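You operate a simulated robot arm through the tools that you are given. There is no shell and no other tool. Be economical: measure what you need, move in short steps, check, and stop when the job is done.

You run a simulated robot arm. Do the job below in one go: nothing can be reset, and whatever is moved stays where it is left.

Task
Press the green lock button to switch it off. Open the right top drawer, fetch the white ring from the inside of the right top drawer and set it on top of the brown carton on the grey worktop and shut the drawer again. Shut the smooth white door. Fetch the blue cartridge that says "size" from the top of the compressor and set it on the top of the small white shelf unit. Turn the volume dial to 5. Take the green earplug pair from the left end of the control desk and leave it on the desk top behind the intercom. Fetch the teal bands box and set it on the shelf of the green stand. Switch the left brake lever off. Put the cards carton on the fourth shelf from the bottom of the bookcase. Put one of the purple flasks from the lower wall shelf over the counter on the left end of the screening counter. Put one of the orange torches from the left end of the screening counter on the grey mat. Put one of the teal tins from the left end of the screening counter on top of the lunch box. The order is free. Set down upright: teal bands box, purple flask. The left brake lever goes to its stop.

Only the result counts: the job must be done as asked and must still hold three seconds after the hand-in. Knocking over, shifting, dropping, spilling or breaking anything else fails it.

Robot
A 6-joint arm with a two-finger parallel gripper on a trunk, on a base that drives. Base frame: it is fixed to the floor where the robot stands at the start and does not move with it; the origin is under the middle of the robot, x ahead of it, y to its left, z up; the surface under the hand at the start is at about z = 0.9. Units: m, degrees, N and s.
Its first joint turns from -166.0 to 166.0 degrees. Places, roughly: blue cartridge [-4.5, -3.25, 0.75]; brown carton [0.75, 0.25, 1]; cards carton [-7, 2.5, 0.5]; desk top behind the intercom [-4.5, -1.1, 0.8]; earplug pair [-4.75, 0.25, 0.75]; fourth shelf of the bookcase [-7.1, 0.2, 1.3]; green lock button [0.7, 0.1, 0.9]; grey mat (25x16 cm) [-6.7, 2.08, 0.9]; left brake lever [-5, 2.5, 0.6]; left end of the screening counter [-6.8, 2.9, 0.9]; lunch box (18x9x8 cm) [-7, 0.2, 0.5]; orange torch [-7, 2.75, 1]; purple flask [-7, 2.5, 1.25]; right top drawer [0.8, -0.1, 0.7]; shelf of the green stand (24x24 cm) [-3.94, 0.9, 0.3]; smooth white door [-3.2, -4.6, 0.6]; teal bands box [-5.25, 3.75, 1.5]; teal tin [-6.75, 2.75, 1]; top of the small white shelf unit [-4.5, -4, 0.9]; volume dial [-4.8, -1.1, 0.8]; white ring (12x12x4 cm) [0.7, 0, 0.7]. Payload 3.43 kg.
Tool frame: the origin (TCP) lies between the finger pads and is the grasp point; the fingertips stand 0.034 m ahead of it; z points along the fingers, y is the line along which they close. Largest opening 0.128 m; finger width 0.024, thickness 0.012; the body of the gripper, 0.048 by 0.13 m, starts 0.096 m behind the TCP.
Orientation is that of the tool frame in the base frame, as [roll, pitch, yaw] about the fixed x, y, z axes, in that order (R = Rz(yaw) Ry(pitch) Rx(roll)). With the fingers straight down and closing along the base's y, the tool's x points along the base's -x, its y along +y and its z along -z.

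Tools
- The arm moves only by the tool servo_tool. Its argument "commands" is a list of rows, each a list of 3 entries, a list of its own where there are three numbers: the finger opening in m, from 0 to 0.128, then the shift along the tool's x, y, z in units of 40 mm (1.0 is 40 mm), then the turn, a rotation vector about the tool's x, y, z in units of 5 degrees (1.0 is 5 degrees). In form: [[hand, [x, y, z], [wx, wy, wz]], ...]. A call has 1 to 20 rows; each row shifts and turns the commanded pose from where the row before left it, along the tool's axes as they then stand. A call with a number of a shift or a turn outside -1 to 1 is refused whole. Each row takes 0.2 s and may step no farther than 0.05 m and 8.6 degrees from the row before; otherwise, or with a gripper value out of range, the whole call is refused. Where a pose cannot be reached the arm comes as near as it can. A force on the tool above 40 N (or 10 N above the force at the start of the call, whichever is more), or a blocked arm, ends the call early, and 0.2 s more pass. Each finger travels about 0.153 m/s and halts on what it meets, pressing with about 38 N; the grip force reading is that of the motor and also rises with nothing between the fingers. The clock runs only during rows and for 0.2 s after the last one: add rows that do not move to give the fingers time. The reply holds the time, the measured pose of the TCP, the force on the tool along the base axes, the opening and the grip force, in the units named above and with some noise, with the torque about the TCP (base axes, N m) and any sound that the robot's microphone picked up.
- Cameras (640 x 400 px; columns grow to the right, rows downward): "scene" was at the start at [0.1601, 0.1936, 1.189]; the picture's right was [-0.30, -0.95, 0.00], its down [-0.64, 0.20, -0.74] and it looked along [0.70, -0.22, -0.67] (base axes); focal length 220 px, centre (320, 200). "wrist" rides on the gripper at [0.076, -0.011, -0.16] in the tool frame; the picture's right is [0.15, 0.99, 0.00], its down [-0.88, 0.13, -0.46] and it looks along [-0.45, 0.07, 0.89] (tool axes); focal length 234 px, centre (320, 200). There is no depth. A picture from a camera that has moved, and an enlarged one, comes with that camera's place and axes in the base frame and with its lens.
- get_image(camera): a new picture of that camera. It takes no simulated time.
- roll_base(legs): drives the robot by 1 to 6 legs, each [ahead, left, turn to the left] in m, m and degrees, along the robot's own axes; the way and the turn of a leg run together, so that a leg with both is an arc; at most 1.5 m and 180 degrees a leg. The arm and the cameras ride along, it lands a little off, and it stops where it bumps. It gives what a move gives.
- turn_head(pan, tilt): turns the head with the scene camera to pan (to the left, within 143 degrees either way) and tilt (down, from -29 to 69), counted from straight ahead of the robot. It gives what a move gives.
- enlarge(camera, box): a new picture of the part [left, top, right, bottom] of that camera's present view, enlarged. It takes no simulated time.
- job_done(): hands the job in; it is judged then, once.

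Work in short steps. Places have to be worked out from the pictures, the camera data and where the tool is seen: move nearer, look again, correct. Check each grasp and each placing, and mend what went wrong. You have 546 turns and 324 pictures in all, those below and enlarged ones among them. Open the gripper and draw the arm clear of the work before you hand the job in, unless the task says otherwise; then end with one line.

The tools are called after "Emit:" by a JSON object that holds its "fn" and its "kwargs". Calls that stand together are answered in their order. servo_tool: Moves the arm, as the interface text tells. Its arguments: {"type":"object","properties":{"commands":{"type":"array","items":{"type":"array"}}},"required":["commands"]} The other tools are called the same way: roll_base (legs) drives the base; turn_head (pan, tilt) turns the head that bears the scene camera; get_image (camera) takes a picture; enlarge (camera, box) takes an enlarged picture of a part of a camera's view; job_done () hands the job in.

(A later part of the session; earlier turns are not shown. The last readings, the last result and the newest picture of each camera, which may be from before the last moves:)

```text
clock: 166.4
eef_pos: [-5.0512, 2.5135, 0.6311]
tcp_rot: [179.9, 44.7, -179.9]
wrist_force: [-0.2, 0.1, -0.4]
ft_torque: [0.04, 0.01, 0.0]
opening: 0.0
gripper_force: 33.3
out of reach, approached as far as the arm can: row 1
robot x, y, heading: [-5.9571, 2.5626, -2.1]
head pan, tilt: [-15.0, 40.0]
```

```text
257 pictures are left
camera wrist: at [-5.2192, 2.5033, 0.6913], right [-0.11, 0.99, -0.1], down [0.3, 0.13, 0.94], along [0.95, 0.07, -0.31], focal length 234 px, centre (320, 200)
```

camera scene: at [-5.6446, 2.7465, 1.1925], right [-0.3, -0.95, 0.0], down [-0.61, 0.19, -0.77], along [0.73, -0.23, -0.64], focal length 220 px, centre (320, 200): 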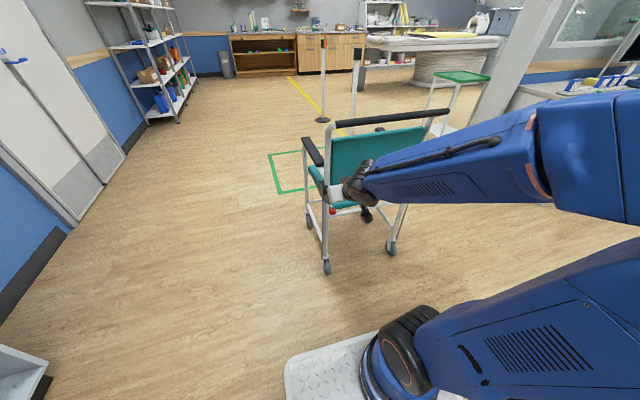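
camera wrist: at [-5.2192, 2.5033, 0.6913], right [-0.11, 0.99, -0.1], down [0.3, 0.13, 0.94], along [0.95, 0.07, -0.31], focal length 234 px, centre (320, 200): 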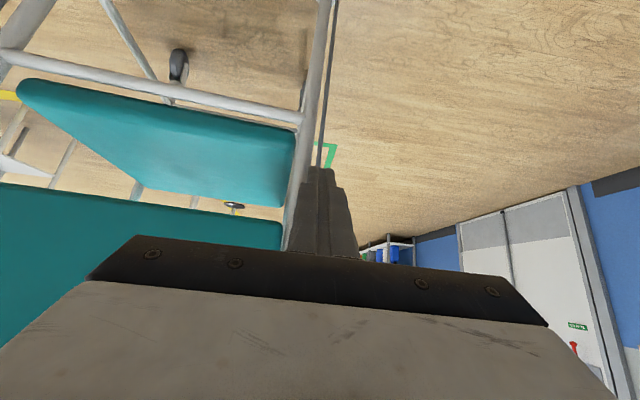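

The grip slipped, but the knob is no longer where it was — the lever seems to have moved up. I retreat the hand and look.

Emit:
{"fn": "servo_tool", "kwargs": {"commands": [[0.0, [0, 0, -0.9], [0, 0, 0]], [0.0, [0, 0, -0.9], [0, 0, 0]], [0.0, [0, 0, -0.9], [0, 0, 0]], [0.0, [0, 0, -0.9], [0, 0, 0]], [0.0, [-0.9, 0, 0], [0, 0, 0]], [0.0, [-0.9, 0, 0], [0, 0, 0]], [0.0, [0, 0, 0], [0, 0, 0]]]}}

Emit:
{"fn": "enlarge", "kwargs": {"camera": "scene", "box": [290, 150, 390, 250]}}

Emit:
{"fn": "get_image", "kwargs": {"camera": "wrist"}}

```text
clock: 168.0
eef_pos: [-5.1029, 2.5159, 0.7831]
tcp_rot: [179.9, 44.7, 180.0]
wrist_force: [-0.4, 0.3, -0.2]
ft_torque: [-0.02, -0.02, -0.02]
opening: 0.0
gripper_force: 32.8
robot x, y, heading: [-5.9545, 2.5592, -2.2]
head pan, tilt: [-15.0, 40.0]
```

```text
4.00 times, centred on (340, 200) of scene
camera zoom: at [-5.7856, 2.7529, 1.1925], right [-0.3, -0.95, 0.0], down [-0.61, 0.19, -0.77], along [0.73, -0.23, -0.64], focal length 879 px, centre (240, 200)
```

zoom: 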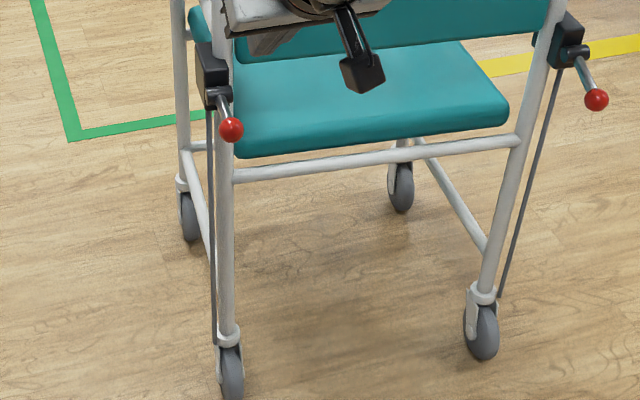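

```text
255 pictures are left
camera wrist: at [-5.2704, 2.5045, 0.8444], right [-0.11, 0.99, -0.1], down [0.3, 0.13, 0.94], along [0.95, 0.07, -0.32], focal length 234 px, centre (320, 200)
```

wrist: 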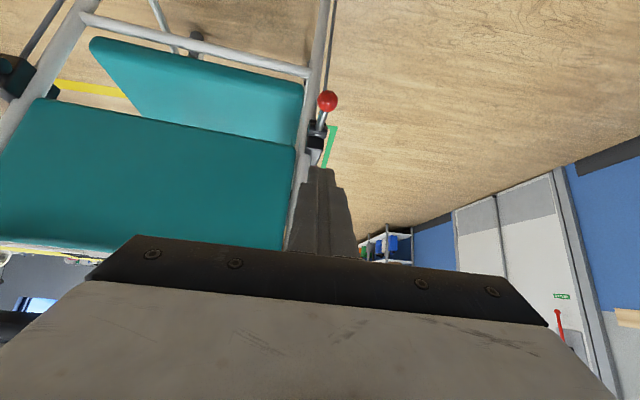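

The knob rose from z≈0.585 to ≈0.637 – the lever flipped up. I make sure it is at its stop by pushing up from beneath with the closed fingers.

Emit:
{"fn": "servo_tool", "kwargs": {"commands": [[0.0, [0.86, -0.1, 0], [0, 0, 0]], [0.0, [0.86, -0.1, 0], [0, 0, 0]], [0.0, [0.86, -0.1, 0], [0, 0, 0]], [0.0, [0, 0, 1], [0, 0, 0]], [0.0, [0, 0, 1], [0, 0, 0]], [0.0, [0, 0, 1], [0, 0, 0]], [0.0, [0, 0, 1], [0, 0, 0]], [0.0, [0, 0, 0], [0, 0, 0]]]}}

Emit:
{"fn": "get_image", "kwargs": {"camera": "wrist"}}

Emit:
{"fn": "enlarge", "kwargs": {"camera": "scene", "box": [290, 150, 390, 250]}}

```text
clock: 169.8
eef_pos: [-5.0764, 2.5018, 0.6147]
tcp_rot: [-180.0, 44.5, 179.0]
wrist_force: [0.7, -0.2, -1.2]
ft_torque: [0.0, -0.02, -0.01]
opening: 0.0
gripper_force: 33.6
out of reach, approached as far as the arm can: row 4, 5
robot x, y, heading: [-5.9566, 2.5645, -2.2]
head pan, tilt: [-15.0, 40.0]
```

```text
254 pictures are left
camera wrist: at [-5.2436, 2.493, 0.6755], right [-0.09, 0.99, -0.1], down [0.31, 0.13, 0.94], along [0.95, 0.05, -0.32], focal length 234 px, centre (320, 200)
```

wrist: 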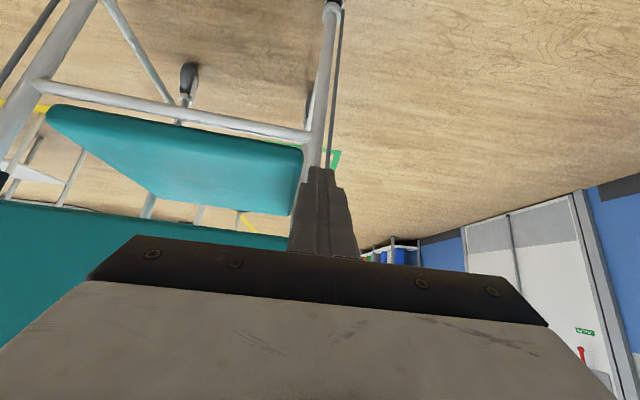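

```text
4.00 times, centred on (340, 200) of scene
camera zoom: at [-5.7856, 2.7529, 1.1925], right [-0.3, -0.95, 0.0], down [-0.61, 0.19, -0.77], along [0.73, -0.23, -0.64], focal length 879 px, centre (240, 200)
```

zoom: 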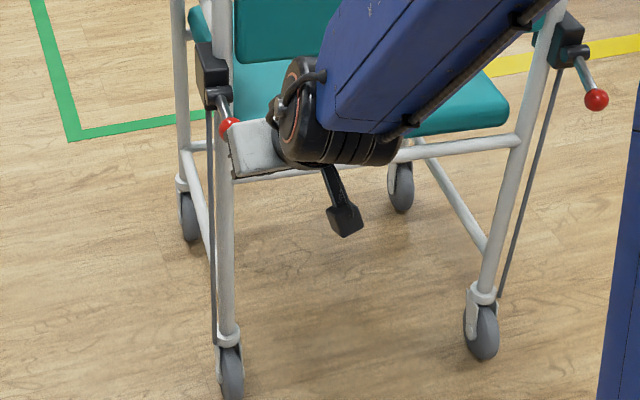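

I move under the knob and push up in small steps until force builds.

Emit:
{"fn": "servo_tool", "kwargs": {"commands": [[0.0, [-0.3, 0.1, 0.3], [0, 0, 0]], [0.0, [-0.15, 0, -0.15], [0, 0, 0]], [0.0, [-0.15, 0, -0.15], [0, 0, 0]], [0.0, [-0.15, 0, -0.15], [0, 0, 0]], [0.0, [-0.15, 0, -0.15], [0, 0, 0]], [0.0, [0, 0, 0], [0, 0, 0]]]}}

Emit:
{"fn": "enlarge", "kwargs": {"camera": "scene", "box": [290, 150, 390, 250]}}

```text
clock: 171.2
eef_pos: [-5.0607, 2.5025, 0.6451]
tcp_rot: [180.0, 44.8, 179.9]
wrist_force: [-0.3, 0.0, -0.2]
ft_torque: [-0.02, -0.02, 0.01]
opening: 0.0
gripper_force: 33.1
robot x, y, heading: [-5.9588, 2.5633, -2.1]
head pan, tilt: [-15.0, 40.0]
```

```text
4.00 times, centred on (340, 200) of scene
camera zoom: at [-5.7855, 2.7529, 1.1925], right [-0.3, -0.95, 0.0], down [-0.61, 0.19, -0.77], along [0.73, -0.23, -0.64], focal length 879 px, centre (240, 200)
```

zoom: 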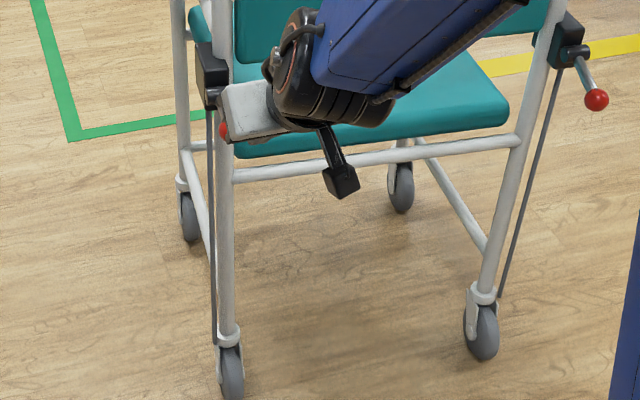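

No contact – the knob is about 20 mm further left (y≈2.523). I retreat and realign with open fingers for a second look.

Emit:
{"fn": "servo_tool", "kwargs": {"commands": [[0.0, [0, 0, -0.9], [0, 0, 0]], [0.0, [0, 0, -0.9], [0, 0, 0]], [0.0, [0, 0, -0.9], [0, 0, 0]], [0.06, [-0.5, 0.5, 0], [0, 0, 0]], [0.06, [-0.5, 0, 0], [0, 0, 0]], [0.06, [0, 0, 0], [0, 0, 0]]]}}

Emit:
{"fn": "get_image", "kwargs": {"camera": "wrist"}}

Emit:
{"fn": "enlarge", "kwargs": {"camera": "scene", "box": [310, 150, 360, 200]}}

```text
clock: 172.6
eef_pos: [-5.087, 2.5203, 0.7309]
tcp_rot: [179.9, 44.7, -180.0]
wrist_force: [0.0, 0.4, -0.1]
ft_torque: [-0.03, 0.02, 0.01]
opening: 0.0597
gripper_force: 0.0
out of reach, approached as far as the arm can: row 2, 3
robot x, y, heading: [-5.9568, 2.5625, -2.2]
head pan, tilt: [-15.0, 40.0]
```

```text
251 pictures are left
camera wrist: at [-5.2542, 2.5099, 0.7922], right [-0.11, 0.99, -0.1], down [0.3, 0.13, 0.94], along [0.95, 0.07, -0.31], focal length 234 px, centre (320, 200)
```

wrist: 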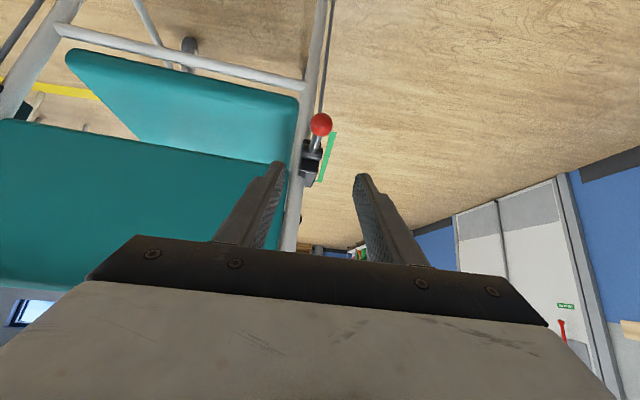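

```text
8.00 times, centred on (335, 175) of scene
camera zoom: at [-5.7855, 2.7529, 1.1925], right [-0.3, -0.95, 0.0], down [-0.61, 0.19, -0.77], along [0.73, -0.23, -0.64], focal length 1758 px, centre (200, 400)
```

zoom: 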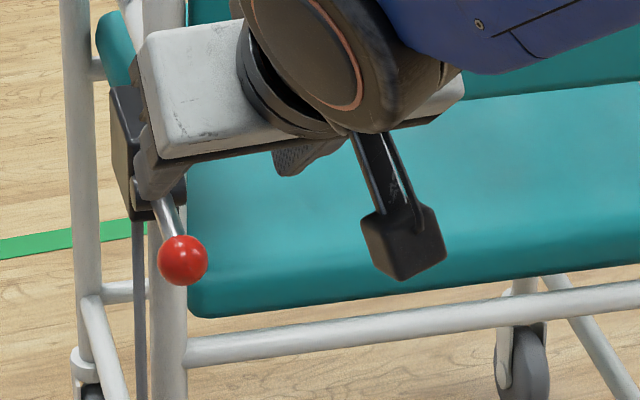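

The lever is only about horizontal now; likely mid-travel. I regrasp the knob at about (-5.045, 2.527, 0.642) and continue lifting.

Emit:
{"fn": "servo_tool", "kwargs": {"commands": [[0.06, [0.83, 0.17, 0], [0, 0, 0]], [0.06, [0, 0, 0.8], [0, 0, 0]], [0.06, [0, 0, 0.8], [0, 0, 0]], [0.06, [0, 0, 0.6], [0, 0, 0]], [0.06, [0, 0, 0], [0, 0, 0]]]}}

Emit:
{"fn": "get_image", "kwargs": {"camera": "wrist"}}

```text
clock: 173.8
eef_pos: [-5.0487, 2.5262, 0.6467]
tcp_rot: [179.9, 44.6, -179.9]
wrist_force: [0.2, 0.0, 0.2]
ft_torque: [0.01, -0.01, 0.01]
opening: 0.06
gripper_force: 0.1
robot x, y, heading: [-5.9554, 2.5608, -2.5]
head pan, tilt: [-15.0, 40.0]
```

```text
249 pictures are left
camera wrist: at [-5.2162, 2.5154, 0.7068], right [-0.11, 0.99, -0.1], down [0.3, 0.13, 0.94], along [0.95, 0.07, -0.32], focal length 234 px, centre (320, 200)
```

wrist: 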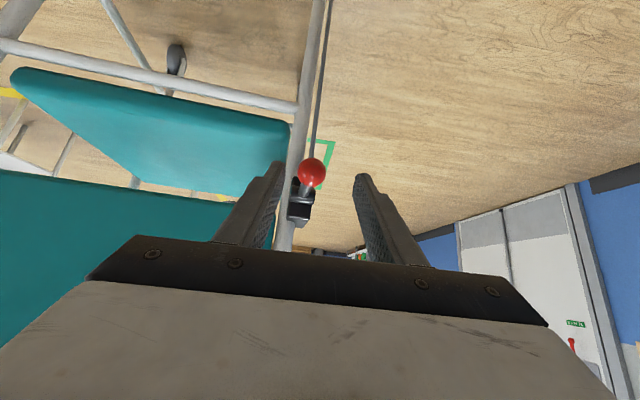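

The knob sits ~16 mm off toward tool +x; I correct that and close.

Emit:
{"fn": "servo_tool", "kwargs": {"commands": [[0.06, [0.45, -0.18, 0.1], [0, 0, 0]], [0.06, [0, 0, 0], [0, 0, 0]]]}}

Emit:
{"fn": "get_image", "kwargs": {"camera": "wrist"}}

```text
clock: 174.4
eef_pos: [-5.0578, 2.5197, 0.6302]
tcp_rot: [179.9, 44.7, -180.0]
wrist_force: [0.0, 0.3, 0.5]
ft_torque: [0.0, -0.03, 0.0]
opening: 0.0598
gripper_force: 0.1
robot x, y, heading: [-5.9557, 2.5606, -2.3]
head pan, tilt: [-15.0, 40.0]
```

```text
248 pictures are left
camera wrist: at [-5.2255, 2.5084, 0.6905], right [-0.11, 0.99, -0.1], down [0.3, 0.13, 0.94], along [0.95, 0.07, -0.32], focal length 234 px, centre (320, 200)
```

wrist: 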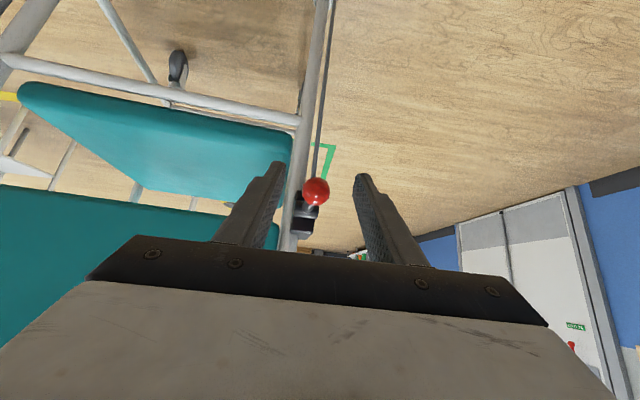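

The readings of knob depth are inconsistent. I retreat the hand well away for an unobstructed look at the lever and the chair position.

Emit:
{"fn": "servo_tool", "kwargs": {"commands": [[0.06, [0, 0, -0.9], [0, 0, 0]], [0.06, [0, 0, -0.9], [0, 0, 0]], [0.06, [-0.9, 0, 0], [0, 0, 0]], [0.06, [-0.9, 0, -0.4], [0, 0, 0]], [0.06, [-0.9, 0, -0.4], [0, 0, 0]], [0.06, [-0.9, 0, -0.4], [0, 0, 0]], [0.06, [-0.9, 0, -0.4], [0, 0, 0]], [0.06, [-0.9, 0, -0.4], [0, 0, 0]], [0.06, [-0.9, 0, -0.4], [0, 0, 0]], [0.06, [0, 0, 0], [0, 0, 0]]]}}

Emit:
{"fn": "enlarge", "kwargs": {"camera": "scene", "box": [290, 145, 370, 195]}}

Emit:
{"fn": "enlarge", "kwargs": {"camera": "scene", "box": [360, 145, 440, 195]}}

Emit:
{"fn": "get_image", "kwargs": {"camera": "scene"}}

```text
clock: 176.6
eef_pos: [-4.9959, 2.5215, 0.9274]
tcp_rot: [179.9, 44.7, -179.9]
wrist_force: [-1.3, -0.2, -0.8]
ft_torque: [-0.02, -0.02, 0.0]
opening: 0.0599
gripper_force: 0.0
robot x, y, heading: [-5.9591, 2.5621, -2.4]
head pan, tilt: [-15.0, 40.0]
```

```text
8.00 times, centred on (330, 170) of scene
camera zoom: at [-5.7855, 2.7529, 1.1925], right [-0.3, -0.95, 0.0], down [-0.61, 0.19, -0.77], along [0.73, -0.23, -0.64], focal length 1758 px, centre (240, 440)
```

zoom: 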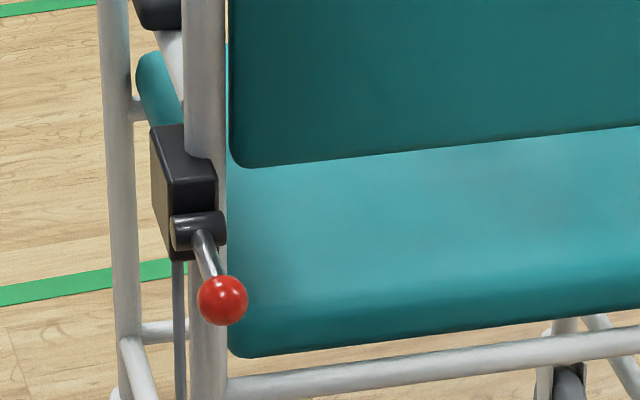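

```text
8.00 times, centred on (400, 170) of scene
camera zoom: at [-5.7855, 2.7529, 1.1925], right [-0.3, -0.95, 0.0], down [-0.61, 0.19, -0.77], along [0.73, -0.23, -0.64], focal length 1758 px, centre (-320, 440)
```

zoom: 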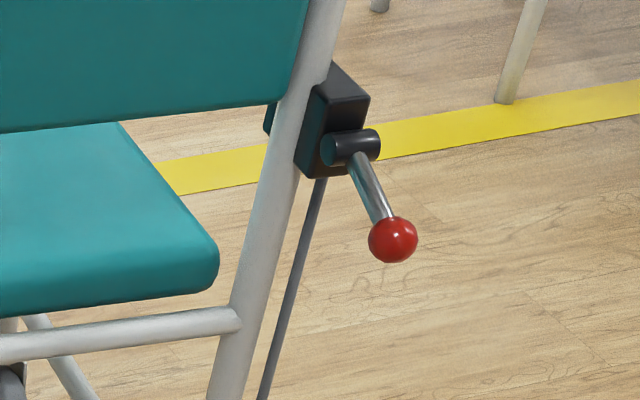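

```text
245 pictures are left
camera scene: at [-5.7855, 2.7529, 1.1925], right [-0.3, -0.95, 0.0], down [-0.61, 0.19, -0.77], along [0.73, -0.23, -0.64], focal length 220 px, centre (320, 200)
```

scene: 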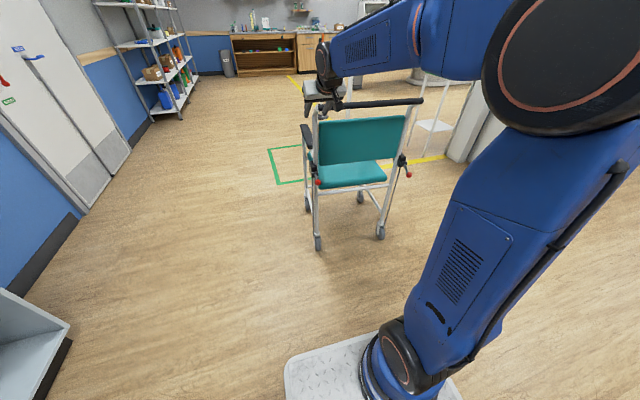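

The left lever is now about horizontal (+4°), the right one still at −22°. My depth for the knob was off: it sits near (-5.01, 2.52, 0.61). I retrace and approach deeper.

Emit:
{"fn": "servo_tool", "kwargs": {"commands": [[0.06, [0.9, 0, 0.4], [0, 0, 0]], [0.06, [0.9, 0, 0.4], [0, 0, 0]], [0.06, [0.9, 0, 0.4], [0, 0, 0]], [0.06, [0.9, 0, 0.4], [0, 0, 0]], [0.06, [0.9, 0, 0.4], [0, 0, 0]], [0.06, [0.9, 0, 0.4], [0, 0, 0]], [0.06, [0.9, 0, 0], [0, 0, 0]], [0.06, [-0.25, 0, 0.9], [0, 0, 0]], [0.06, [-0.2, 0, 0.9], [0, 0, 0]], [0.06, [0, 0, 0.5], [0, 0, 0]], [0.06, [0, 0, 0], [0, 0, 0]]]}}

Emit:
{"fn": "get_image", "kwargs": {"camera": "wrist"}}

```text
clock: 179.0
eef_pos: [-5.0323, 2.52, 0.6284]
tcp_rot: [179.9, 44.9, -179.8]
wrist_force: [0.1, -0.1, 0.1]
ft_torque: [0.01, 0.01, 0.04]
opening: 0.06
gripper_force: 0.0
robot x, y, heading: [-5.9539, 2.5649, -2.3]
head pan, tilt: [-15.0, 40.0]
```

```text
244 pictures are left
camera wrist: at [-5.199, 2.5095, 0.6895], right [-0.11, 0.99, -0.1], down [0.3, 0.13, 0.94], along [0.95, 0.07, -0.31], focal length 234 px, centre (320, 200)
```

wrist: 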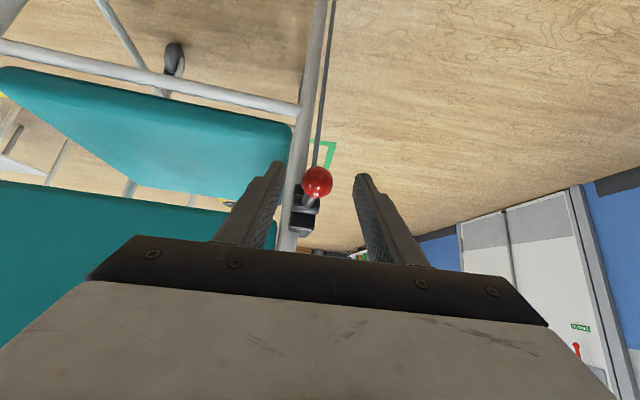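

The knob lines up with the pads but lies near the fingertips. I advance 25 mm and close.

Emit:
{"fn": "servo_tool", "kwargs": {"commands": [[0.06, [0, 0, 0.6], [0, 0, 0]], [0.06, [0, 0, 0], [0, 0, 0]], [0.0, [0, 0, 0], [0, 0, 0]], [0.0, [0, 0, 0], [0, 0, 0]], [0.0, [0, 0, 0], [0, 0, 0]]]}}

Emit:
{"fn": "get_image", "kwargs": {"camera": "wrist"}}

```text
clock: 180.2
eef_pos: [-5.0158, 2.5193, 0.6108]
tcp_rot: [179.9, 44.8, 179.9]
wrist_force: [4.8, -22.6, 0.8]
ft_torque: [-0.11, 0.06, -0.4]
opening: 0.0292
gripper_force: 38.1
robot x, y, heading: [-5.9537, 2.5629, -2.2]
head pan, tilt: [-15.0, 40.0]
```

```text
243 pictures are left
camera wrist: at [-5.1826, 2.5087, 0.6722], right [-0.1, 0.99, -0.1], down [0.3, 0.13, 0.94], along [0.95, 0.07, -0.31], focal length 234 px, centre (320, 200)
```

wrist: 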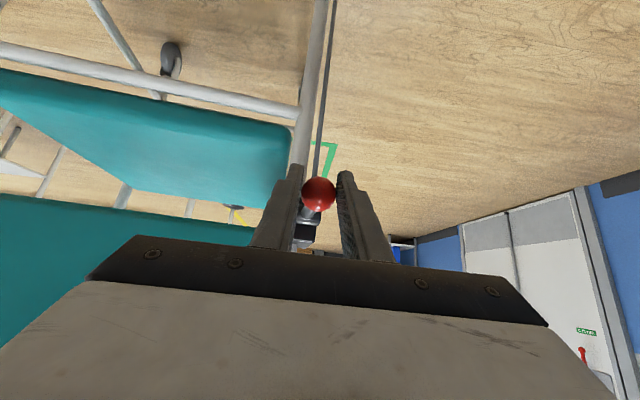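

Now a solid grip (29 mm knob). I relieve the side load and lift 2 cm, watching the force.

Emit:
{"fn": "servo_tool", "kwargs": {"commands": [[0.0, [0, -0.12, 0], [0, 0, 0]], [0.0, [-0.177, 0, -0.177], [0, 0, 0]], [0.0, [-0.177, 0, -0.177], [0, 0, 0]], [0.0, [0, 0, 0], [0, 0, 0]]]}}

Emit:
{"fn": "get_image", "kwargs": {"camera": "wrist"}}

```text
clock: 181.2
eef_pos: [-5.013, 2.5178, 0.6298]
tcp_rot: [179.9, 44.6, -179.8]
wrist_force: [-5.1, 34.8, 0.3]
ft_torque: [0.26, 1.29, 0.63]
opening: 0.029
gripper_force: 37.9
robot x, y, heading: [-5.9567, 2.5617, -2.2]
head pan, tilt: [-15.0, 40.0]
```

```text
242 pictures are left
camera wrist: at [-5.1814, 2.5073, 0.6917], right [-0.11, 0.99, -0.1], down [0.31, 0.13, 0.94], along [0.95, 0.07, -0.32], focal length 234 px, centre (320, 200)
```

wrist: 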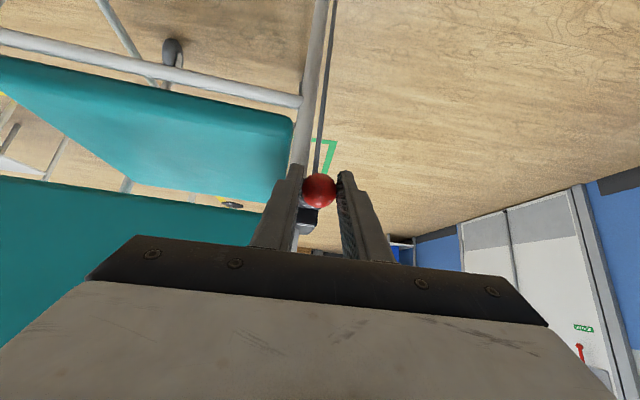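

It followed. I balance the side force and continue up along the arc.

Emit:
{"fn": "servo_tool", "kwargs": {"commands": [[0.0, [0, 0.07, 0], [0, 0, 0]], [0.0, [-0.2, 0, -0.12], [0, 0, 0]], [0.0, [-0.2, 0, -0.12], [0, 0, 0]], [0.0, [0, 0, 0], [0, 0, 0]]]}}

Emit:
{"fn": "get_image", "kwargs": {"camera": "wrist"}}

```text
clock: 182.2
eef_pos: [-5.0096, 2.5184, 0.6486]
tcp_rot: [179.9, 44.6, -180.0]
wrist_force: [-4.3, 8.3, 0.0]
ft_torque: [0.02, 0.64, 0.13]
opening: 0.0296
gripper_force: 37.7
robot x, y, heading: [-5.9553, 2.5626, -2.5]
head pan, tilt: [-15.0, 40.0]
```

```text
241 pictures are left
camera wrist: at [-5.176, 2.5072, 0.7089], right [-0.11, 0.99, -0.1], down [0.31, 0.13, 0.94], along [0.95, 0.07, -0.32], focal length 234 px, centre (320, 200)
```

wrist: 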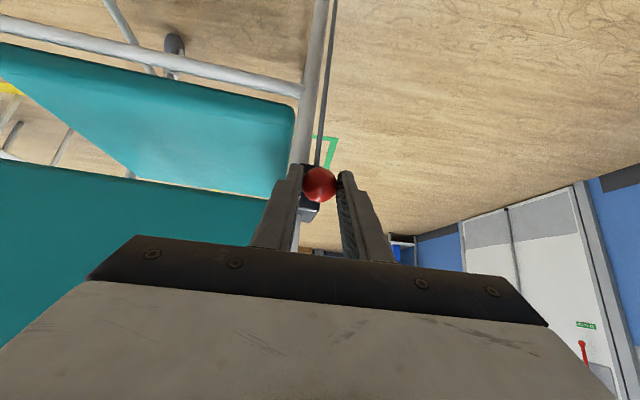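

Still free. I continue two more steps.

Emit:
{"fn": "servo_tool", "kwargs": {"commands": [[0.0, [-0.2, 0, -0.08], [0, 0, 0]], [0.0, [-0.2, 0, -0.08], [0, 0, 0]], [0.0, [0, 0, 0], [0, 0, 0]]]}}

Emit:
{"fn": "get_image", "kwargs": {"camera": "wrist"}}

Emit:
{"fn": "enlarge", "kwargs": {"camera": "scene", "box": [290, 145, 370, 195]}}

```text
clock: 183.0
eef_pos: [-5.0025, 2.5167, 0.6642]
tcp_rot: [-180.0, 44.7, 179.9]
wrist_force: [-0.8, -5.6, -33.0]
ft_torque: [-0.11, 0.39, -0.16]
opening: 0.0291
gripper_force: 38.1
robot x, y, heading: [-5.9576, 2.5665, -2.2]
head pan, tilt: [-15.0, 40.0]
```

```text
240 pictures are left
camera wrist: at [-5.1693, 2.5066, 0.7251], right [-0.1, 0.99, -0.1], down [0.31, 0.13, 0.94], along [0.95, 0.07, -0.32], focal length 234 px, centre (320, 200)
```

wrist: 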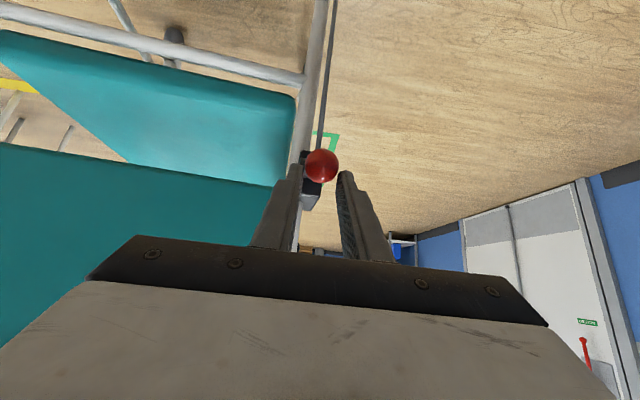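

```text
8.00 times, centred on (330, 170) of scene
camera zoom: at [-5.7843, 2.7526, 1.1923], right [-0.3, -0.95, 0.0], down [-0.61, 0.19, -0.77], along [0.73, -0.23, -0.64], focal length 1758 px, centre (240, 440)
```

zoom: 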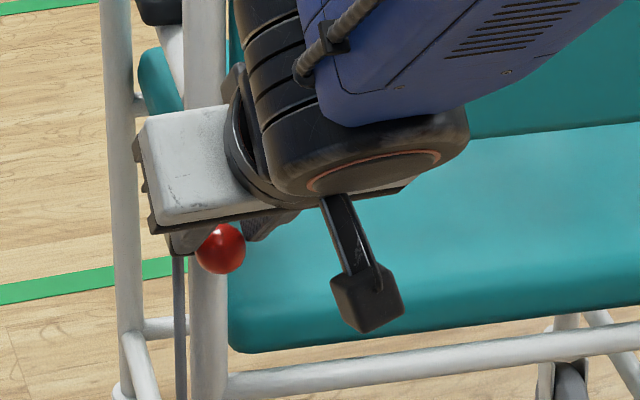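

Now a 33 N resisting force: the lever is at its stop. I release, retreat backward, and check.

Emit:
{"fn": "servo_tool", "kwargs": {"commands": [[0.07, [0, 0, 0], [0, 0, 0]], [0.07, [0, 0, 0], [0, 0, 0]], [0.07, [0, 0, -0.9], [0, 0, 0]], [0.07, [0, 0, -0.9], [0, 0, 0]], [0.07, [0, 0, -0.9], [0, 0, 0]], [0.07, [0, 0, -0.9], [0, 0, 0]], [0.07, [0, 0, 0], [0, 0, 0]]]}}

Emit:
{"fn": "enlarge", "kwargs": {"camera": "scene", "box": [290, 145, 370, 195]}}

Emit:
{"fn": "get_image", "kwargs": {"camera": "wrist"}}

```text
clock: 184.6
eef_pos: [-5.1061, 2.5189, 0.7691]
tcp_rot: [179.8, 44.7, -179.9]
wrist_force: [0.6, 0.3, -0.1]
ft_torque: [0.01, 0.0, 0.02]
opening: 0.0699
gripper_force: 0.0
robot x, y, heading: [-5.9554, 2.5632, -2.5]
head pan, tilt: [-15.0, 40.0]
```

```text
8.00 times, centred on (330, 170) of scene
camera zoom: at [-5.7854, 2.7529, 1.1925], right [-0.3, -0.95, 0.0], down [-0.61, 0.19, -0.77], along [0.73, -0.23, -0.64], focal length 1758 px, centre (240, 440)
```

zoom: 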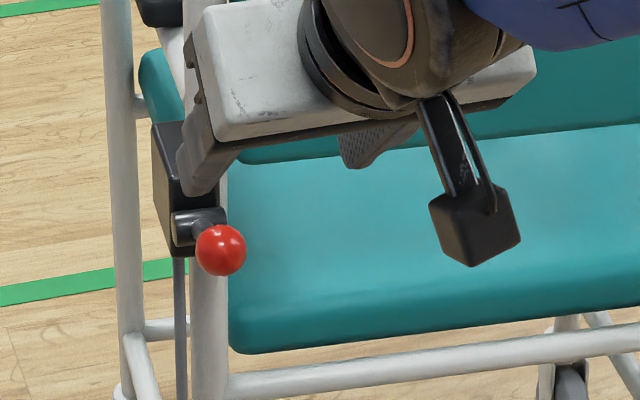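

```text
237 pictures are left
camera wrist: at [-5.2719, 2.5078, 0.829], right [-0.11, 0.99, -0.1], down [0.3, 0.13, 0.94], along [0.95, 0.07, -0.32], focal length 234 px, centre (320, 200)
```

wrist: 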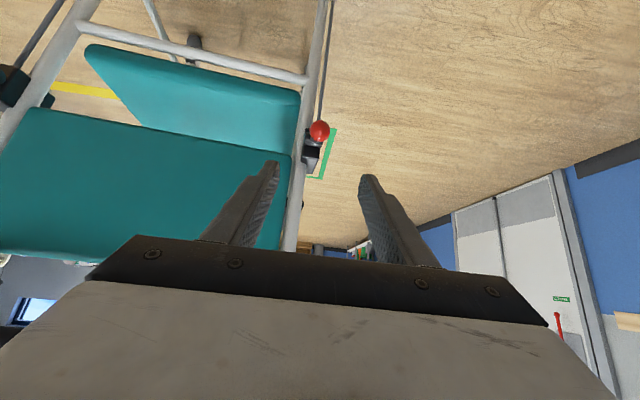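

The lever stays up (~+30°) after release. I now retract and straighten the hand, and turn around to the screening counter.

Emit:
{"fn": "servo_tool", "kwargs": {"commands": [[0.0, [-0.2, 0, -0.98], [0, 0, 0]], [0.0, [-0.2, 0, -0.98], [0, 0, 0]], [0.0, [-0.2, 0, -0.98], [0, 0, 0]], [0.0, [-0.2, 0, -0.98], [0, 0, 0]], [0.0, [-0.2, 0, -0.98], [0, 0, 0]], [0.0, [-0.2, 0, -0.98], [0, 0, 0]], [0.0, [-0.2, 0, -0.98], [0, 0, 0]], [0.0, [-0.2, 0, -0.98], [0, 0, 0]], [0.0, [0, 0, 0], [0, 1, 0]], [0.0, [0, 0, 0], [0, 1, 0]], [0.0, [0, 0, 0], [0, 1, 0]], [0.0, [0, 0, 0], [0, 1, 0]], [0.0, [0, 0, 0], [0, 1, 0]], [0.0, [0, 0, 0], [0, 1, 0]], [0.0, [0, 0, 0], [0, 1, 0]], [0.0, [0, 0, 0], [0, 1, 0]], [0.0, [0, 0, 0], [0, 0.94, 0]], [0.0, [0, 0, 0], [0, 0, 0]]]}}

Emit:
{"fn": "roll_base", "kwargs": {"legs": [[0.12, 0, 0], [0, 0, 180], [0, 0, 2.4]]}}

Emit:
{"fn": "turn_head", "kwargs": {"pan": 0, "tilt": 20}}

Emit:
{"fn": "get_image", "kwargs": {"camera": "scene"}}

```text
clock: 188.4
eef_pos: [-5.28, 2.5171, 1.0365]
tcp_rot: [179.9, 0.0, -179.9]
wrist_force: [-0.1, -0.2, 0.1]
ft_torque: [0.0, -0.02, -0.01]
opening: 0.0
gripper_force: 32.9
robot x, y, heading: [-5.9553, 2.5633, -2.3]
head pan, tilt: [-15.0, 40.0]
```

```text
clock: 197.4
eef_pos: [-6.5122, 2.5661, 1.0353]
tcp_rot: [179.9, 0.0, 3.4]
wrist_force: [-0.1, 0.7, -0.2]
ft_torque: [0.0, 0.0, 0.01]
opening: 0.0
gripper_force: 32.9
robot x, y, heading: [-5.8352, 2.5582, -179.1]
head pan, tilt: [-15.0, 40.0]
```

```text
clock: 198.2
eef_pos: [-6.5126, 2.5656, 1.0366]
tcp_rot: [179.9, 0.0, 3.3]
wrist_force: [0.7, 1.1, 0.1]
ft_torque: [-0.01, -0.01, 0.03]
opening: 0.0
gripper_force: 33.4
robot x, y, heading: [-5.8337, 2.5569, -179.0]
head pan, tilt: [0.0, 20.0]
```

```text
236 pictures are left
camera scene: at [-6.004, 2.3342, 1.2238], right [-0.01, 1.0, 0.0], down [0.34, 0.0, -0.94], along [-0.94, -0.01, -0.34], focal length 220 px, centre (320, 200)
```

scene: 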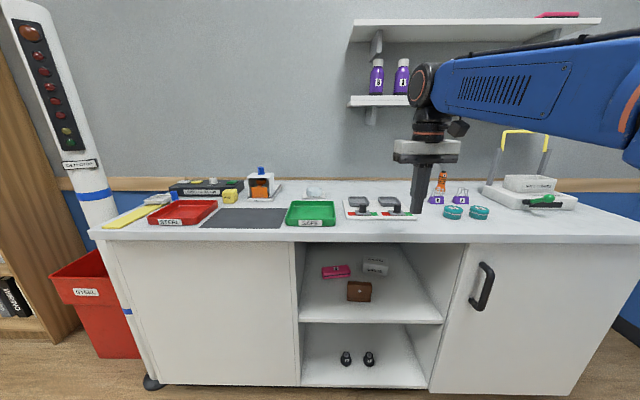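

The counter is in view. I enlarge the objects.

Emit:
{"fn": "enlarge", "kwargs": {"camera": "scene", "box": [330, 150, 590, 240]}}

Emit:
{"fn": "enlarge", "kwargs": {"camera": "scene", "box": [290, 235, 450, 380]}}

Emit:
{"fn": "enlarge", "kwargs": {"camera": "scene", "box": [330, 0, 640, 130]}}

```text
2.46 times, centred on (460, 195) of scene
camera zoom: at [-6.004, 2.3342, 1.2238], right [-0.01, 1.0, 0.0], down [0.34, 0.0, -0.94], along [-0.94, -0.01, -0.34], focal length 541 px, centre (-25, 212)
```

zoom: 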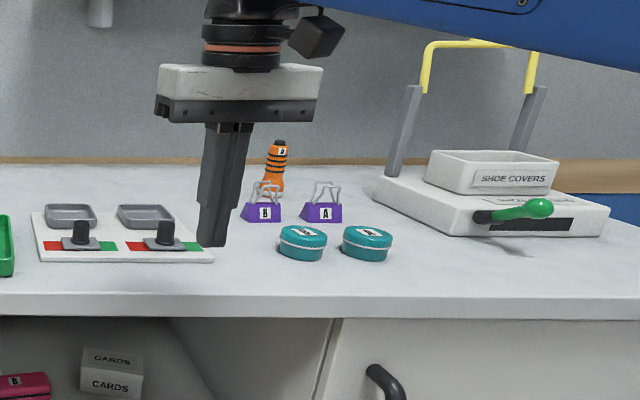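

```text
2.76 times, centred on (370, 308) of scene
camera zoom: at [-6.004, 2.3342, 1.2238], right [-0.01, 1.0, 0.0], down [0.34, 0.0, -0.94], along [-0.94, -0.01, -0.34], focal length 606 px, centre (182, -97)
```

zoom: 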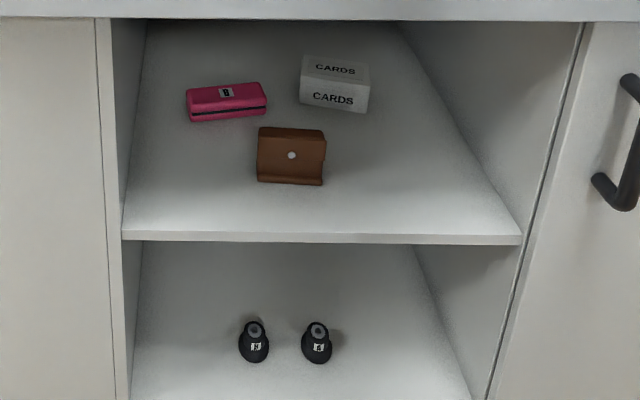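

```text
2.06 times, centred on (485, 65) of scene
camera zoom: at [-6.004, 2.3342, 1.2238], right [-0.01, 1.0, 0.0], down [0.34, 0.0, -0.94], along [-0.94, -0.01, -0.34], focal length 454 px, centre (-21, 479)
```

zoom: 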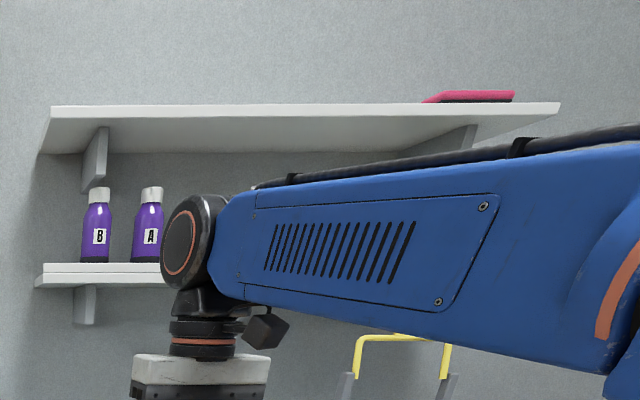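

Torches (orange), binder clips, and tins A/B are at the y≈2.8 cluster; mat lies left. I strafe right 0.3 and go ahead 0.2, then look again.

Emit:
{"fn": "roll_base", "kwargs": {"legs": [[0, -0.3, -1], [0.2, 0, 0]]}}

Emit:
{"fn": "turn_head", "kwargs": {"pan": -15, "tilt": 35}}

Emit:
{"fn": "get_image", "kwargs": {"camera": "scene"}}

Emit:
{"fn": "get_image", "kwargs": {"camera": "wrist"}}

```text
clock: 201.4
eef_pos: [-6.7095, 2.8819, 1.0349]
tcp_rot: [179.8, 0.1, 1.9]
wrist_force: [-1.6, -0.6, -1.0]
ft_torque: [-0.01, 0.02, 0.02]
opening: 0.0
gripper_force: 32.9
robot x, y, heading: [-6.0354, 2.8574, 179.5]
head pan, tilt: [0.0, 20.0]
```

```text
clock: 202.2
eef_pos: [-6.7101, 2.8822, 1.0352]
tcp_rot: [179.9, 0.2, 1.9]
wrist_force: [1.0, -0.5, 0.3]
ft_torque: [-0.01, 0.03, 0.02]
opening: 0.0
gripper_force: 32.8
robot x, y, heading: [-6.0318, 2.8606, 179.5]
head pan, tilt: [-15.0, 35.0]
```

```text
232 pictures are left
camera scene: at [-6.1986, 2.6607, 1.2001], right [0.27, 0.96, 0.0], down [0.55, -0.15, -0.82], along [-0.79, 0.22, -0.57], focal length 220 px, centre (320, 200)
```

scene: 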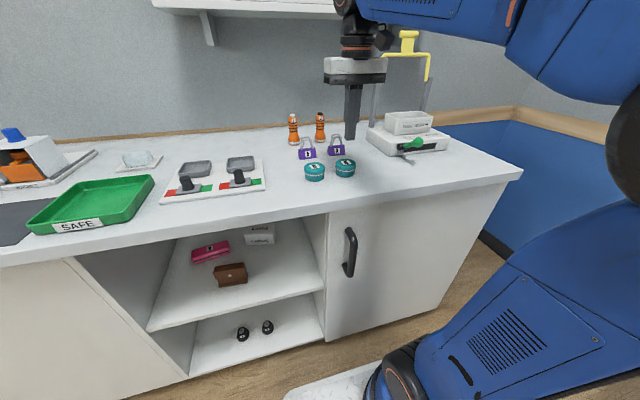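

```text
231 pictures are left
camera wrist: at [-6.6347, 2.8967, 1.196], right [0.18, -0.98, 0.0], down [-0.88, -0.16, 0.46], along [-0.45, -0.08, -0.89], focal length 234 px, centre (320, 200)
```

wrist: 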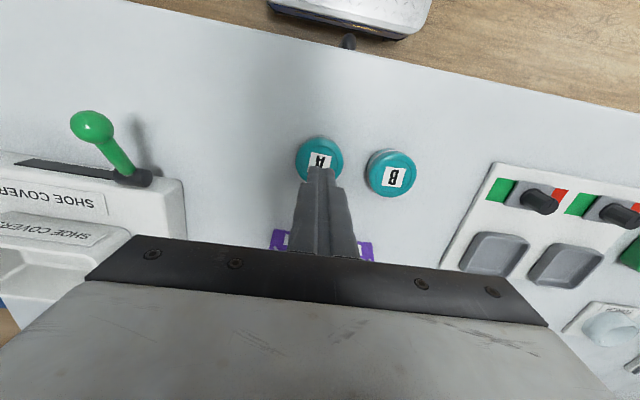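

Torch L stands at (-6.98, 2.774), torch R at (-6.993, 2.881), both ~0.1 m tall. I rise and go above torch L, fingers opened to 70 mm.

Emit:
{"fn": "servo_tool", "kwargs": {"commands": [[0.07, [0, 0, -0.9], [0, 0, 0]], [0.07, [0, 0, -0.9], [0, 0, 0]], [0.07, [-0.85, 0.31, 0], [0, 0, 0]], [0.07, [-0.85, 0.31, 0], [0, 0, 0]], [0.07, [-0.85, 0.31, 0], [0, 0, 0]], [0.07, [-0.85, 0.31, 0], [0, 0, 0]], [0.07, [-0.85, 0.31, 0], [0, 0, 0]], [0.07, [-0.85, 0.31, 0], [0, 0, 0]], [0.07, [-0.85, 0.31, 0], [0, 0, 0]], [0.07, [-0.85, 0.31, 0], [0, 0, 0]], [0.07, [0, 0, 0], [0, 0, 0]]]}}

Emit:
{"fn": "get_image", "kwargs": {"camera": "wrist"}}

Emit:
{"fn": "get_image", "kwargs": {"camera": "scene"}}

```text
clock: 204.6
eef_pos: [-6.9768, 2.7732, 1.1059]
tcp_rot: [179.9, 0.3, 1.9]
wrist_force: [0.4, -0.5, -1.0]
ft_torque: [0.01, -0.02, -0.01]
opening: 0.07
gripper_force: 0.0
out of reach, approached as far as the arm can: row 10
robot x, y, heading: [-6.032, 2.8566, 179.5]
head pan, tilt: [-15.0, 35.0]
```

```text
230 pictures are left
camera wrist: at [-6.9004, 2.7877, 1.2661], right [0.18, -0.98, 0.0], down [-0.87, -0.16, 0.46], along [-0.45, -0.08, -0.89], focal length 234 px, centre (320, 200)
```

wrist: 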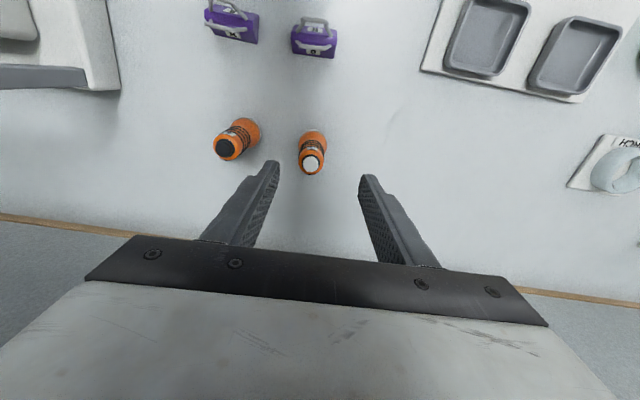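

```text
229 pictures are left
camera scene: at [-6.1985, 2.6607, 1.2], right [0.27, 0.96, 0.0], down [0.55, -0.15, -0.82], along [-0.79, 0.22, -0.57], focal length 220 px, centre (320, 200)
```

scene: 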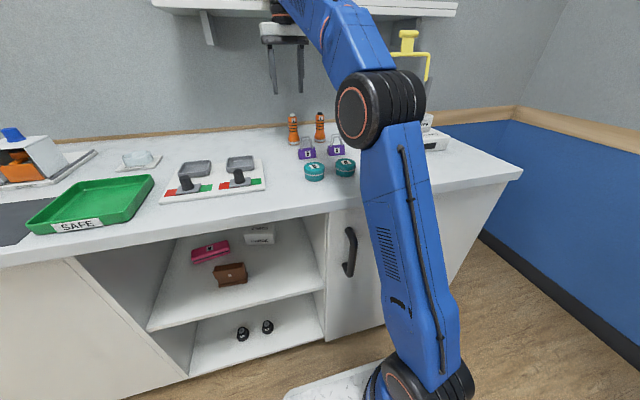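

Torch L is at (-6.986, 2.783). I adjust and descend to TCP z 0.965 around its body.

Emit:
{"fn": "servo_tool", "kwargs": {"commands": [[0.07, [0, -0.25, 0.5], [0, 0, 0]], [0.07, [-0.1, 0, 0.9], [0, 0, 0]], [0.07, [-0.1, 0, 0.9], [0, 0, 0]], [0.07, [0, 0, 0.9], [0, 0, 0]], [0.07, [0, 0, 0.3], [0, 0, 0]], [0.07, [0, 0, 0], [0, 0, 0]]]}}

Emit:
{"fn": "get_image", "kwargs": {"camera": "wrist"}}

```text
clock: 206.0
eef_pos: [-6.9837, 2.7854, 0.9657]
tcp_rot: [179.9, 0.1, 1.9]
wrist_force: [-0.3, -0.4, 0.1]
ft_torque: [0.01, 0.0, 0.0]
opening: 0.0701
gripper_force: 0.0
robot x, y, heading: [-6.0348, 2.8613, 179.6]
head pan, tilt: [-15.0, 35.0]
```

```text
228 pictures are left
camera wrist: at [-6.9083, 2.7997, 1.1249], right [0.18, -0.98, 0.0], down [-0.88, -0.16, 0.46], along [-0.45, -0.08, -0.89], focal length 234 px, centre (320, 200)
```

wrist: 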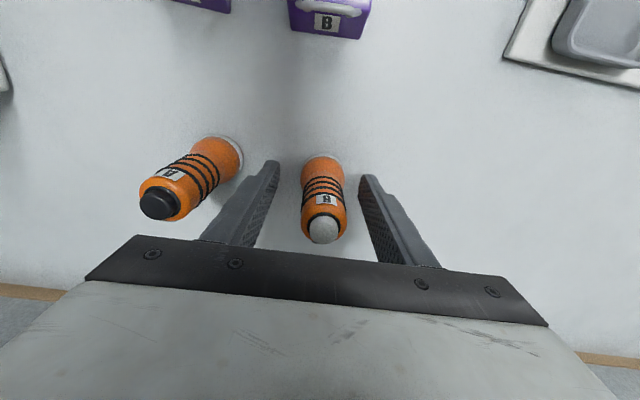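

Torch B is between the fingers; I close and lift.

Emit:
{"fn": "servo_tool", "kwargs": {"commands": [[0.0, [0, 0, 0], [0, 0, 0]], [0.0, [0, 0, 0], [0, 0, 0]], [0.0, [0, 0, 0], [0, 0, 0]], [0.0, [0, 0, -0.5], [0, 0, 0]], [0.0, [0, 0, -1], [0, 0, 0]], [0.0, [0.3, 0, -1], [0, 0, 0]], [0.0, [0.9, 0, 0], [0, 0, 0]], [0.0, [0.9, 0, 0], [0, 0, 0]], [0.0, [0.9, 0, 0], [0, 0, 0]], [0.0, [0.9, 0, 0], [0, 0, 0]], [0.0, [0, 0, 0], [0, 0, 0]]]}}

Emit:
{"fn": "get_image", "kwargs": {"camera": "wrist"}}

```text
clock: 208.4
eef_pos: [-6.827, 2.7871, 1.0629]
tcp_rot: [179.8, -0.1, 1.8]
wrist_force: [0.1, -0.2, -0.9]
ft_torque: [0.02, -0.01, 0.01]
opening: 0.0303
gripper_force: 37.7
robot x, y, heading: [-6.0329, 2.8602, 179.6]
head pan, tilt: [-15.0, 35.0]
```

```text
227 pictures are left
camera wrist: at [-6.7522, 2.8024, 1.223], right [0.18, -0.98, 0.0], down [-0.88, -0.16, 0.46], along [-0.45, -0.08, -0.89], focal length 234 px, centre (320, 200)
```

wrist: 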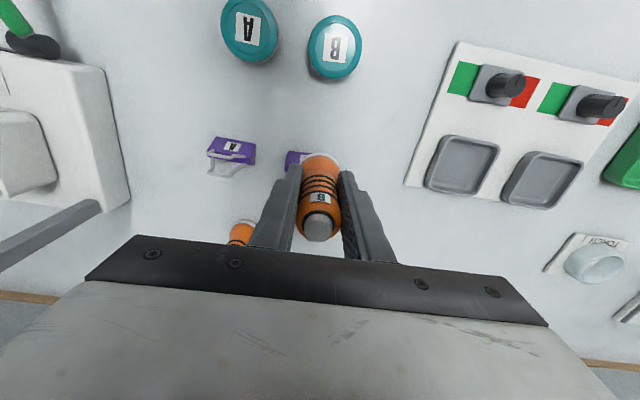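

Torch held. I raise 6 cm and strafe left 0.68 m toward the grey mat.

Emit:
{"fn": "servo_tool", "kwargs": {"commands": [[0.0, [0.9, 0, -0.5], [0, 0, 0]], [0.0, [0.9, 0, -0.5], [0, 0, 0]], [0.0, [0.5, 0, -0.5], [0, 0, 0]], [0.0, [0, 0, 0], [0, 0, 0]]]}}

Emit:
{"fn": "roll_base", "kwargs": {"legs": [[0, 0.68, 0]]}}

Emit:
{"fn": "get_image", "kwargs": {"camera": "wrist"}}

Emit:
{"fn": "get_image", "kwargs": {"camera": "scene"}}

```text
clock: 209.4
eef_pos: [-6.736, 2.7922, 1.1231]
tcp_rot: [180.0, 0.0, 1.8]
wrist_force: [-0.7, 0.6, -2.3]
ft_torque: [0.0, 0.03, 0.02]
opening: 0.0304
gripper_force: 38.1
robot x, y, heading: [-6.0329, 2.8583, 179.4]
head pan, tilt: [-15.0, 35.0]
```

```text
clock: 213.2
eef_pos: [-6.7489, 2.1196, 1.1231]
tcp_rot: [179.9, 0.0, 1.0]
wrist_force: [-0.2, -0.5, -0.6]
ft_torque: [0.0, 0.01, 0.01]
opening: 0.0303
gripper_force: 38.0
robot x, y, heading: [-6.043, 2.1737, 178.6]
head pan, tilt: [-15.0, 35.0]
```

```text
226 pictures are left
camera wrist: at [-6.6736, 2.1322, 1.2836], right [0.16, -0.99, 0.0], down [-0.88, -0.15, 0.46], along [-0.45, -0.08, -0.89], focal length 234 px, centre (320, 200)
```

wrist: 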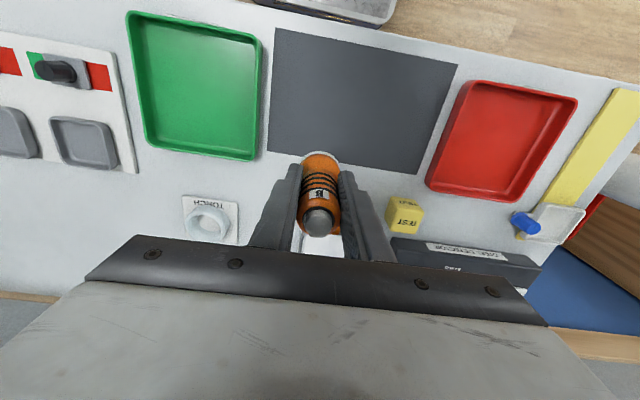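

```text
225 pictures are left
camera scene: at [-6.2133, 1.979, 1.2], right [0.28, 0.96, 0.0], down [0.55, -0.16, -0.82], along [-0.79, 0.23, -0.57], focal length 220 px, centre (320, 200)
```

scene: 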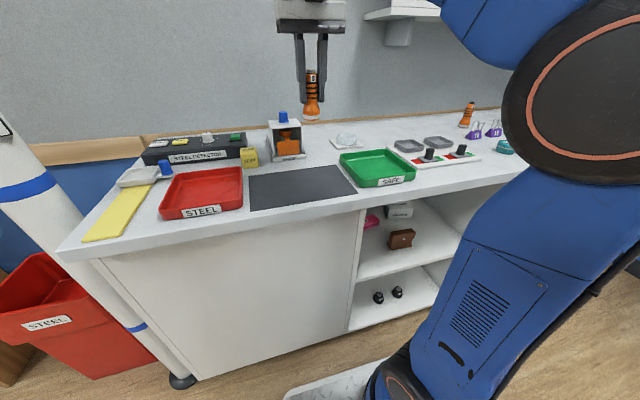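

Mat centre is (-6.696, 2.078). I move over it and lower the torch.

Emit:
{"fn": "servo_tool", "kwargs": {"commands": [[0.0, [0.65, 0.54, 0], [0, 0, 0]], [0.0, [0.65, 0.54, 0], [0, 0, 0]], [0.0, [0, 0, 0.9], [0, 0, 0]], [0.0, [0, 0, 0.9], [0, 0, 0]], [0.0, [0, 0, 0.9], [0, 0, 0]], [0.0, [0, 0, 0.8], [0, 0, 0]], [0.0, [0, 0, 0], [0, 0, 0]]]}}

Emit:
{"fn": "enlarge", "kwargs": {"camera": "scene", "box": [230, 100, 390, 220]}}

```text
clock: 214.8
eef_pos: [-6.6947, 2.0763, 0.9818]
tcp_rot: [180.0, 0.1, 1.0]
wrist_force: [-0.2, 0.8, -1.2]
ft_torque: [0.02, -0.02, -0.03]
opening: 0.03
gripper_force: 38.6
robot x, y, heading: [-6.0441, 2.1764, 178.6]
head pan, tilt: [-15.0, 35.0]
```

```text
3.33 times, centred on (310, 160) of scene
camera zoom: at [-6.2133, 1.979, 1.2], right [0.28, 0.96, 0.0], down [0.55, -0.16, -0.82], along [-0.79, 0.23, -0.57], focal length 732 px, centre (353, 333)
```

zoom: 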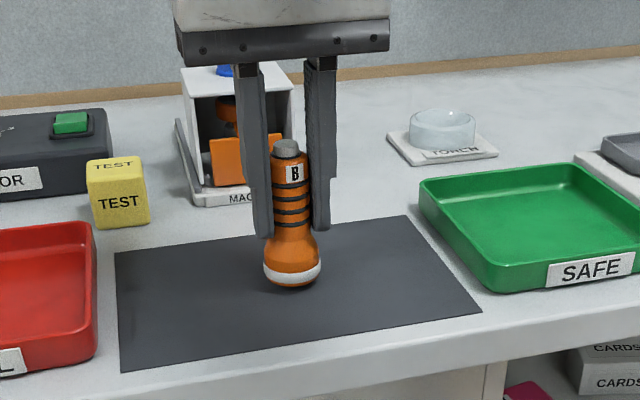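

A few millimetres remain; I lower until contact and release.

Emit:
{"fn": "servo_tool", "kwargs": {"commands": [[0.0, [0, 0, 0.15], [0, 0, 0]], [0.0, [0, 0, 0.1], [0, 0, 0]], [0.0, [0, 0, 0.1], [0, 0, 0]], [0.0, [0, 0, 0], [0, 0, 0]]]}}

Emit:
{"fn": "enlarge", "kwargs": {"camera": "scene", "box": [230, 100, 390, 220]}}

```text
clock: 215.8
eef_pos: [-6.6954, 2.0761, 0.9694]
tcp_rot: [179.9, 0.2, 1.0]
wrist_force: [-0.3, 5.2, 35.9]
ft_torque: [0.61, 0.37, -0.23]
opening: 0.0301
gripper_force: 38.1
robot x, y, heading: [-6.0447, 2.1727, 178.4]
head pan, tilt: [-15.0, 35.0]
```

```text
3.33 times, centred on (310, 160) of scene
camera zoom: at [-6.2123, 1.9793, 1.2002], right [0.28, 0.96, 0.0], down [0.55, -0.16, -0.82], along [-0.79, 0.23, -0.57], focal length 732 px, centre (353, 333)
```

zoom: 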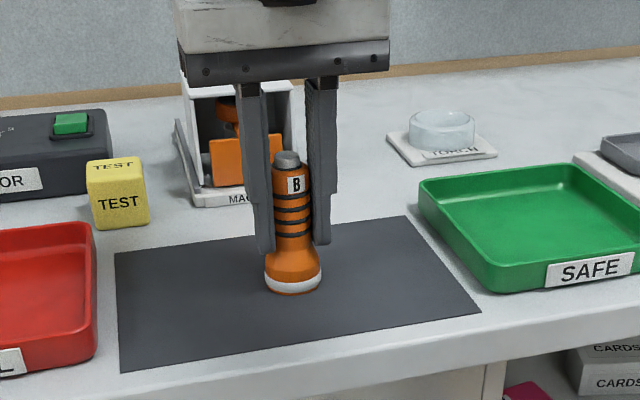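

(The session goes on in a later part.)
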